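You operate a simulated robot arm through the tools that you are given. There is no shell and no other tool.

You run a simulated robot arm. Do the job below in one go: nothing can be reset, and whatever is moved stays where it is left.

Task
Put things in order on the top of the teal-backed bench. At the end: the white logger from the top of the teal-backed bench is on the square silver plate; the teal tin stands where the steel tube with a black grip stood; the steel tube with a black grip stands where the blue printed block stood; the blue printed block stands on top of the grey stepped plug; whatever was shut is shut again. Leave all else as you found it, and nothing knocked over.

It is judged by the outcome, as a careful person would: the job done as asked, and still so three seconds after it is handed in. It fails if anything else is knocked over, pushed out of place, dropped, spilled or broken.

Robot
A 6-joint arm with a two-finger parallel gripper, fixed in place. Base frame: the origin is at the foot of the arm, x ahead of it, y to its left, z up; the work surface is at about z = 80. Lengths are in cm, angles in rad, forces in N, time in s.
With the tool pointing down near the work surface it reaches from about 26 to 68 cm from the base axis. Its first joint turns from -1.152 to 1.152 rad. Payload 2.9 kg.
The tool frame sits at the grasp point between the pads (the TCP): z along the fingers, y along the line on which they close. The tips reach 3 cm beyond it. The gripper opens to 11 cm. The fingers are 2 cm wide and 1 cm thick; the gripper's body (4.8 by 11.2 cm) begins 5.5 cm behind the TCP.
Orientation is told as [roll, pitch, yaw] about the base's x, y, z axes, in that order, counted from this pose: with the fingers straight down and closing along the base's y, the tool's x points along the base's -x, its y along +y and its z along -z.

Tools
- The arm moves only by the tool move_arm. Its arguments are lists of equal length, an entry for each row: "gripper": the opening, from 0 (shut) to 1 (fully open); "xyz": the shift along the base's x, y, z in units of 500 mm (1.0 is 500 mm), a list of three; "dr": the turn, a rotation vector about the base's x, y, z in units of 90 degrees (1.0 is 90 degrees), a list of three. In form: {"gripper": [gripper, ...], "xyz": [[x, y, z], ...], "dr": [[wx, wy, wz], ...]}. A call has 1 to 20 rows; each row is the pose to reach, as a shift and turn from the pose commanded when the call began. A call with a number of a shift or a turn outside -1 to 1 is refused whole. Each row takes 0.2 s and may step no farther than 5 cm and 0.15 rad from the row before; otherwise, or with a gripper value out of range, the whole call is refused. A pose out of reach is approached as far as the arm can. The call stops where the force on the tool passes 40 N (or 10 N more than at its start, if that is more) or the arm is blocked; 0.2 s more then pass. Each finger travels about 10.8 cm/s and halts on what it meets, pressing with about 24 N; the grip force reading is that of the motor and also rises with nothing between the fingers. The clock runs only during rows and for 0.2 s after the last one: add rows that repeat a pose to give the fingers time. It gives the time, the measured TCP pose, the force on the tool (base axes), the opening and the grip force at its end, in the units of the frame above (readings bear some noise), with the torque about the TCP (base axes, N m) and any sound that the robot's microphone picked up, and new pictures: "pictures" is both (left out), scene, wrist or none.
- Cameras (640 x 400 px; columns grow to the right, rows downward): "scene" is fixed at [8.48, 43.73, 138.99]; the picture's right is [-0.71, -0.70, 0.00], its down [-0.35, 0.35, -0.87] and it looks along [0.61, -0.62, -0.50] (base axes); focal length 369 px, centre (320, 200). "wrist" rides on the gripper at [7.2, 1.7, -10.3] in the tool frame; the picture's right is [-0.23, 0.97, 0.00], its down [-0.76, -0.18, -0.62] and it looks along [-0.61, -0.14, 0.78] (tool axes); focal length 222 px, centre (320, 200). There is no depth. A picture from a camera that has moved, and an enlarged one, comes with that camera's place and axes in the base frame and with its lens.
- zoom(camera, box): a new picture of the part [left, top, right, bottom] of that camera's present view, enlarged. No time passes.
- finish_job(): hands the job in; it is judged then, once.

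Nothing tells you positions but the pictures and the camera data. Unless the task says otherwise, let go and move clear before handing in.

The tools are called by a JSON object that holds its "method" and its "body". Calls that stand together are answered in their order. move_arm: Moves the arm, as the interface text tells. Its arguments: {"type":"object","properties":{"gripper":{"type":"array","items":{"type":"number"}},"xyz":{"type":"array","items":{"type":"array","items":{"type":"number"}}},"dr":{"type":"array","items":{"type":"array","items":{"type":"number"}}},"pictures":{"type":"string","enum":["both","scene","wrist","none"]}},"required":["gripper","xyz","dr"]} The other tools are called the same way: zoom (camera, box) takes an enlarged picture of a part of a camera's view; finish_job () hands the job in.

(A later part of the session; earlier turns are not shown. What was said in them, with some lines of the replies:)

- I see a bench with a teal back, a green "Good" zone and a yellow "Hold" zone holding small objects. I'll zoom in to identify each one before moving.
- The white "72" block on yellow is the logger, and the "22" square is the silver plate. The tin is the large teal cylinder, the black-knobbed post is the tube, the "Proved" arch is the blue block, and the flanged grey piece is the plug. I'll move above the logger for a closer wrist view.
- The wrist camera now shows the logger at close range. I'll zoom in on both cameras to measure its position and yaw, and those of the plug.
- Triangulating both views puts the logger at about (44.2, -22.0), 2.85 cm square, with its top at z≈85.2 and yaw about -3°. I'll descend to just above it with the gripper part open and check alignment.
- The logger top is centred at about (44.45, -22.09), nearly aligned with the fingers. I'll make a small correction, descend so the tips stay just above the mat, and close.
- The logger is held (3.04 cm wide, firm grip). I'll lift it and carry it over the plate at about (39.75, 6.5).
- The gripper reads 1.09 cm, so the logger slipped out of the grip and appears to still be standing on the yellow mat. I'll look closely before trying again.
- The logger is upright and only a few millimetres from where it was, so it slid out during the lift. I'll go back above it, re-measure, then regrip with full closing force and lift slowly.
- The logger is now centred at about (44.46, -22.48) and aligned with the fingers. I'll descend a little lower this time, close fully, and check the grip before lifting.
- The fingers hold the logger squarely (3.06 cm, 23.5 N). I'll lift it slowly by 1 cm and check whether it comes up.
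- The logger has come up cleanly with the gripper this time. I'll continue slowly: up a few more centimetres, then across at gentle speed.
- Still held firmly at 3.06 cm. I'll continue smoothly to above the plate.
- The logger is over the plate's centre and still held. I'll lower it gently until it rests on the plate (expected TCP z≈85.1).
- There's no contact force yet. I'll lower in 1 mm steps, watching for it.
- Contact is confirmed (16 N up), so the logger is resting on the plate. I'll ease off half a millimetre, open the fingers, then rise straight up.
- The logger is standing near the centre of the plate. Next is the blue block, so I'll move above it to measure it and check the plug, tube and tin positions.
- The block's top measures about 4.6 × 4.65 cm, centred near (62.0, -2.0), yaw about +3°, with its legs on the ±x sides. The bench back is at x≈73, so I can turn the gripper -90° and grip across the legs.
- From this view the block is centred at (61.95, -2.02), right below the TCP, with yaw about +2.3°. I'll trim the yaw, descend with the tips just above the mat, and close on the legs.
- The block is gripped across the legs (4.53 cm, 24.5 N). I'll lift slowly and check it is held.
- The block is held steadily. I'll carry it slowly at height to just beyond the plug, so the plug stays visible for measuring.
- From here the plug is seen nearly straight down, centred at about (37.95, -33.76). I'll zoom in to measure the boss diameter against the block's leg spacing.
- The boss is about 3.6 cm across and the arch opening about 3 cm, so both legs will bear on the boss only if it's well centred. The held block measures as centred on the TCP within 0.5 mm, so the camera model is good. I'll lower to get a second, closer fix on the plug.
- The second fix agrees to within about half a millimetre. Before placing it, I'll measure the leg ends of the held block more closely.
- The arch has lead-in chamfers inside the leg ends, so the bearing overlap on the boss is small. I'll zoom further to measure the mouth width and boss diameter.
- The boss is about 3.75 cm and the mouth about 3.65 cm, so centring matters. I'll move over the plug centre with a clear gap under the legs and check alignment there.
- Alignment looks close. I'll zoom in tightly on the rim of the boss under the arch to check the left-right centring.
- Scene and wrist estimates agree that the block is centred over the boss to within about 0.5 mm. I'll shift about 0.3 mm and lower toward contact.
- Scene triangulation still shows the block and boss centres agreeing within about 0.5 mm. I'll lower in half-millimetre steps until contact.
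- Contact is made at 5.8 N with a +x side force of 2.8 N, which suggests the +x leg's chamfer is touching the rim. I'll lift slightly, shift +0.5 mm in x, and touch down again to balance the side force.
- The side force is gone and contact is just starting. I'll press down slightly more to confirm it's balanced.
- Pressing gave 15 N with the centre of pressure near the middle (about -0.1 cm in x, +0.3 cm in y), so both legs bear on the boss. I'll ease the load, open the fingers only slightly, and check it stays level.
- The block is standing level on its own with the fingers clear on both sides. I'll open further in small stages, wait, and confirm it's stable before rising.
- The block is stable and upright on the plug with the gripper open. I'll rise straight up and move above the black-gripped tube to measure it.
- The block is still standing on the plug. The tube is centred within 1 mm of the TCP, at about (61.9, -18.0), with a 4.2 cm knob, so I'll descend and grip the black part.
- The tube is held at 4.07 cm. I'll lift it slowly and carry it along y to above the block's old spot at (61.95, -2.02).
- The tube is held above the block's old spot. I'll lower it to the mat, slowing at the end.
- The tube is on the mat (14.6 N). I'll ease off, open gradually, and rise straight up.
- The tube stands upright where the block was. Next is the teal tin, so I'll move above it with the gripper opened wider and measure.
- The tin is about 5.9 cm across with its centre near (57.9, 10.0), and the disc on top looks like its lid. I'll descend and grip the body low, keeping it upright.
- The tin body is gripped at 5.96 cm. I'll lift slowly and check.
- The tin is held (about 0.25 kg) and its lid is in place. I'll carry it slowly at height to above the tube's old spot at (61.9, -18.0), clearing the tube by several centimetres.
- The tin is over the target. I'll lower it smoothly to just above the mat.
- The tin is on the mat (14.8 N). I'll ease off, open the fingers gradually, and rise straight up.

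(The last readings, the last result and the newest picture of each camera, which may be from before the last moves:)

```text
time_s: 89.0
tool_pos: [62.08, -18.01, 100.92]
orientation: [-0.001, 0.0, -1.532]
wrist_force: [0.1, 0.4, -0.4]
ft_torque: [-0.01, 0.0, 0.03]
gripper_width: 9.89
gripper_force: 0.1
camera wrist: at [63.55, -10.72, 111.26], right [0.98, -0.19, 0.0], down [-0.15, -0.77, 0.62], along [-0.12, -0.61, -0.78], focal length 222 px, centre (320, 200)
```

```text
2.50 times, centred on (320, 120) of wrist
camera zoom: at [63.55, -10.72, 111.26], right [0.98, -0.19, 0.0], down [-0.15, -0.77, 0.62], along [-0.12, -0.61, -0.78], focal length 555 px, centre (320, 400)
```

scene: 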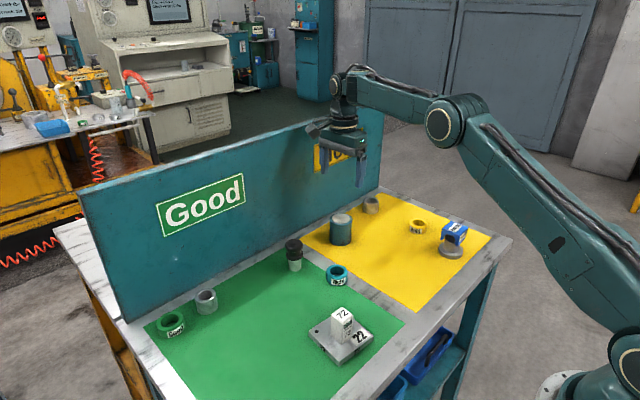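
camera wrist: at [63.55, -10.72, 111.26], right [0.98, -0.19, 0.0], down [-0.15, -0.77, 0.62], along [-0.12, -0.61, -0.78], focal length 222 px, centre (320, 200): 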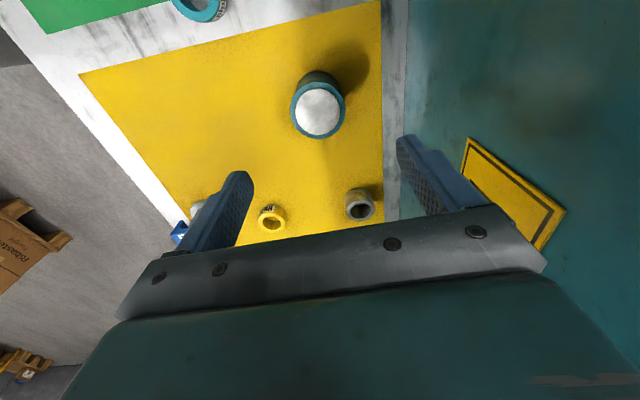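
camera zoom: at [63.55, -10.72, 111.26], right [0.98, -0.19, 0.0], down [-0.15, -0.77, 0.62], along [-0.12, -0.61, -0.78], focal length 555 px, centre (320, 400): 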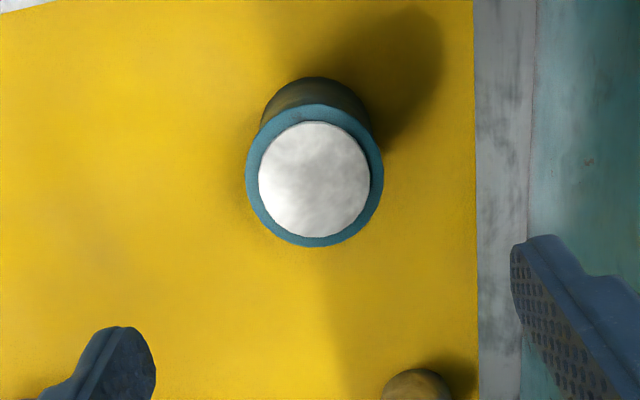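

Everything appears in place: the tin on the tube's old spot, the tube on the block's old spot, the block on the plug, and the logger on the plate. I'll move the arm clear and do a final check.

{"method": "move_arm", "body": {"gripper": [0.9, 0.9, 0.9, 0.9, 0.9, 0.9, 0.9, 0.9], "xyz": [[0, 0, 0.06], [-0.03, 0.02, 0.12], [-0.08, 0.06, 0.16], [-0.14, 0.1, 0.18], [-0.2, 0.14, 0.2], [-0.24, 0.18, 0.2], [-0.24, 0.2, 0.2], [-0.24, 0.2, 0.2]], "dr": [[0, 0, 0], [0, 0, 0], [0, 0, 0], [0, 0, 0], [0, 0, 0], [0, 0, 0], [0, 0, 0], [0, 0, 0]]}}

{"method": "zoom", "body": {"camera": "scene", "box": [430, 210, 480, 265]}}

{"method": "zoom", "body": {"camera": "scene", "box": [290, 180, 510, 320]}}

{"method": "zoom", "body": {"camera": "scene", "box": [130, 230, 410, 400]}}

{"method": "zoom", "body": {"camera": "scene", "box": [430, 225, 480, 265]}}

```text
time_s: 90.8
tool_pos: [50.08, -8.05, 110.59]
orientation: [0.0, 0.001, -1.53]
wrist_force: [-0.2, 0.4, 0.5]
ft_torque: [-0.01, 0.0, -0.03]
gripper_width: 9.87
gripper_force: 0.1
camera wrist: at [51.54, -0.62, 121.05], right [0.98, -0.19, 0.0], down [-0.15, -0.77, 0.62], along [-0.12, -0.61, -0.78], focal length 222 px, centre (320, 200)
```

scene: 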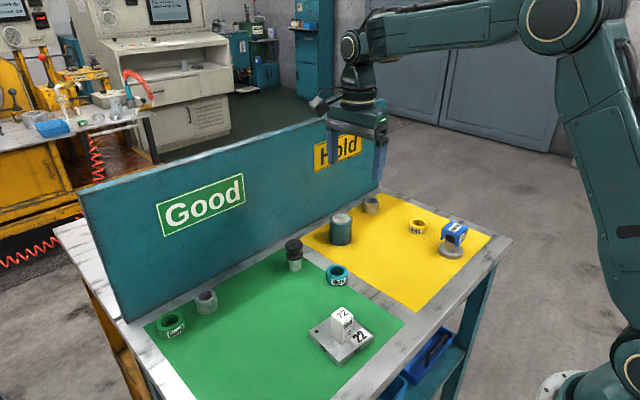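
wrist: 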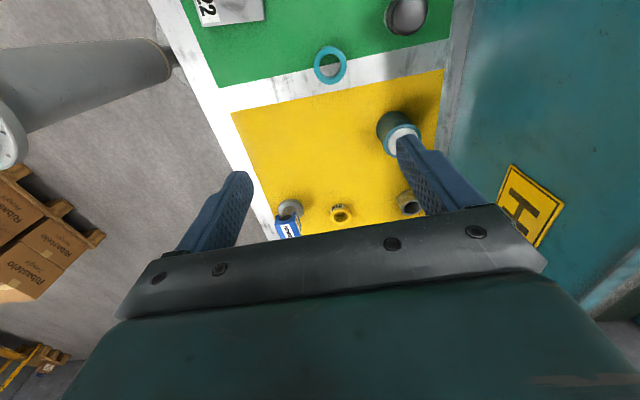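

```text
7.27 times, centred on (455, 238) of scene
camera zoom: at [8.48, 43.73, 138.99], right [-0.71, -0.7, 0.0], down [-0.35, 0.35, -0.87], along [0.61, -0.62, -0.5], focal length 2685 px, centre (-662, -73)
```

zoom: 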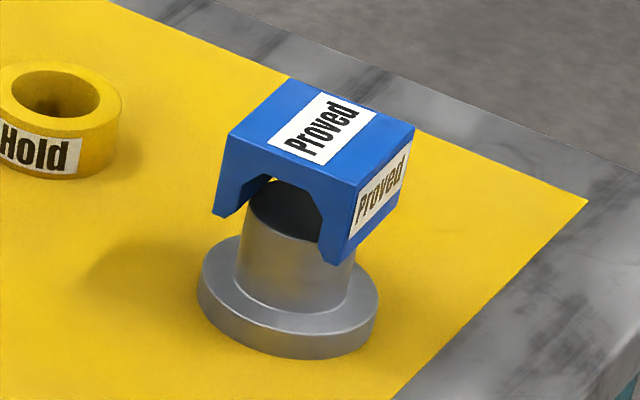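

```text
2.86 times, centred on (400, 250) of scene
camera zoom: at [8.48, 43.73, 138.99], right [-0.71, -0.7, 0.0], down [-0.35, 0.35, -0.87], along [0.61, -0.62, -0.5], focal length 1055 px, centre (91, 57)
```

zoom: 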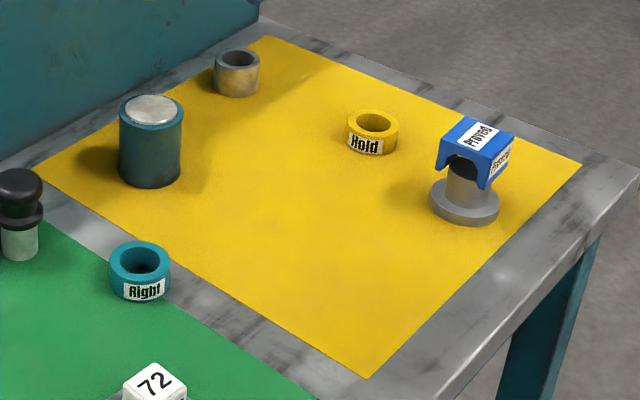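

```text
2.29 times, centred on (270, 315) of scene
camera zoom: at [8.48, 43.73, 138.99], right [-0.71, -0.7, 0.0], down [-0.35, 0.35, -0.87], along [0.61, -0.62, -0.5], focal length 844 px, centre (434, -63)
```

zoom: 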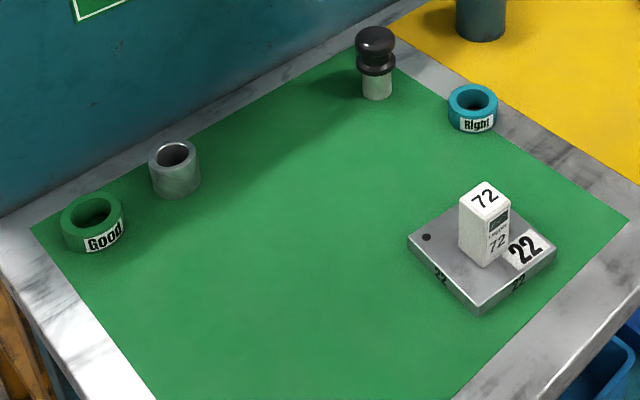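

```text
10.00 times, centred on (455, 245) of scene
camera zoom: at [8.48, 43.73, 138.99], right [-0.71, -0.7, 0.0], down [-0.35, 0.35, -0.87], along [0.61, -0.62, -0.5], focal length 3692 px, centre (-1030, -250)
```

zoom: 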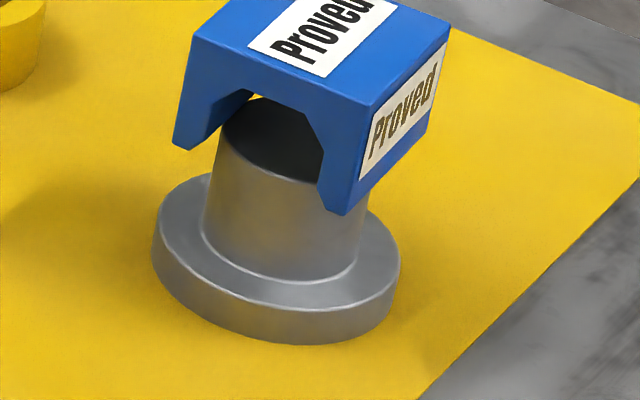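

The final check matches the request. The logger stands on the silver plate, the tin is at the tube's old spot, the tube is at the block's old spot, and the block has stood steadily on the plug for over 30 seconds. The plug, plate and rings are where they were, I opened nothing, and the arm is clear, so I'm handing in.

{"method": "finish_job", "body": {}}

```text
The job is handed in.
```

The bench is in the order you asked for, and I've handed the job in; I don't have the verdict yet. In the last pictures everything was upright and the arm was clear.

- **White logger:** it stands near the centre of the square silver plate. On the first try it slid out of the gripper as I began to lift. It stayed upright and shifted only a few millimetres on the mat, and the second, slower lift held.
- **Teal tin:** it stands where the black-gripped steel tube stood, with its lid still in place.
- **Steel tube with black grip:** it stands where the blue printed block stood.
- **Blue printed block:** it stands level on top of the grey stepped plug. The fit is narrow, because its legs rest on only a thin rim of the plug's top. It had stood without moving for over 30 seconds before I handed in.
- **Everything else:** the plug, the plate and the rings are where they were. I opened nothing, so there was nothing to shut again.
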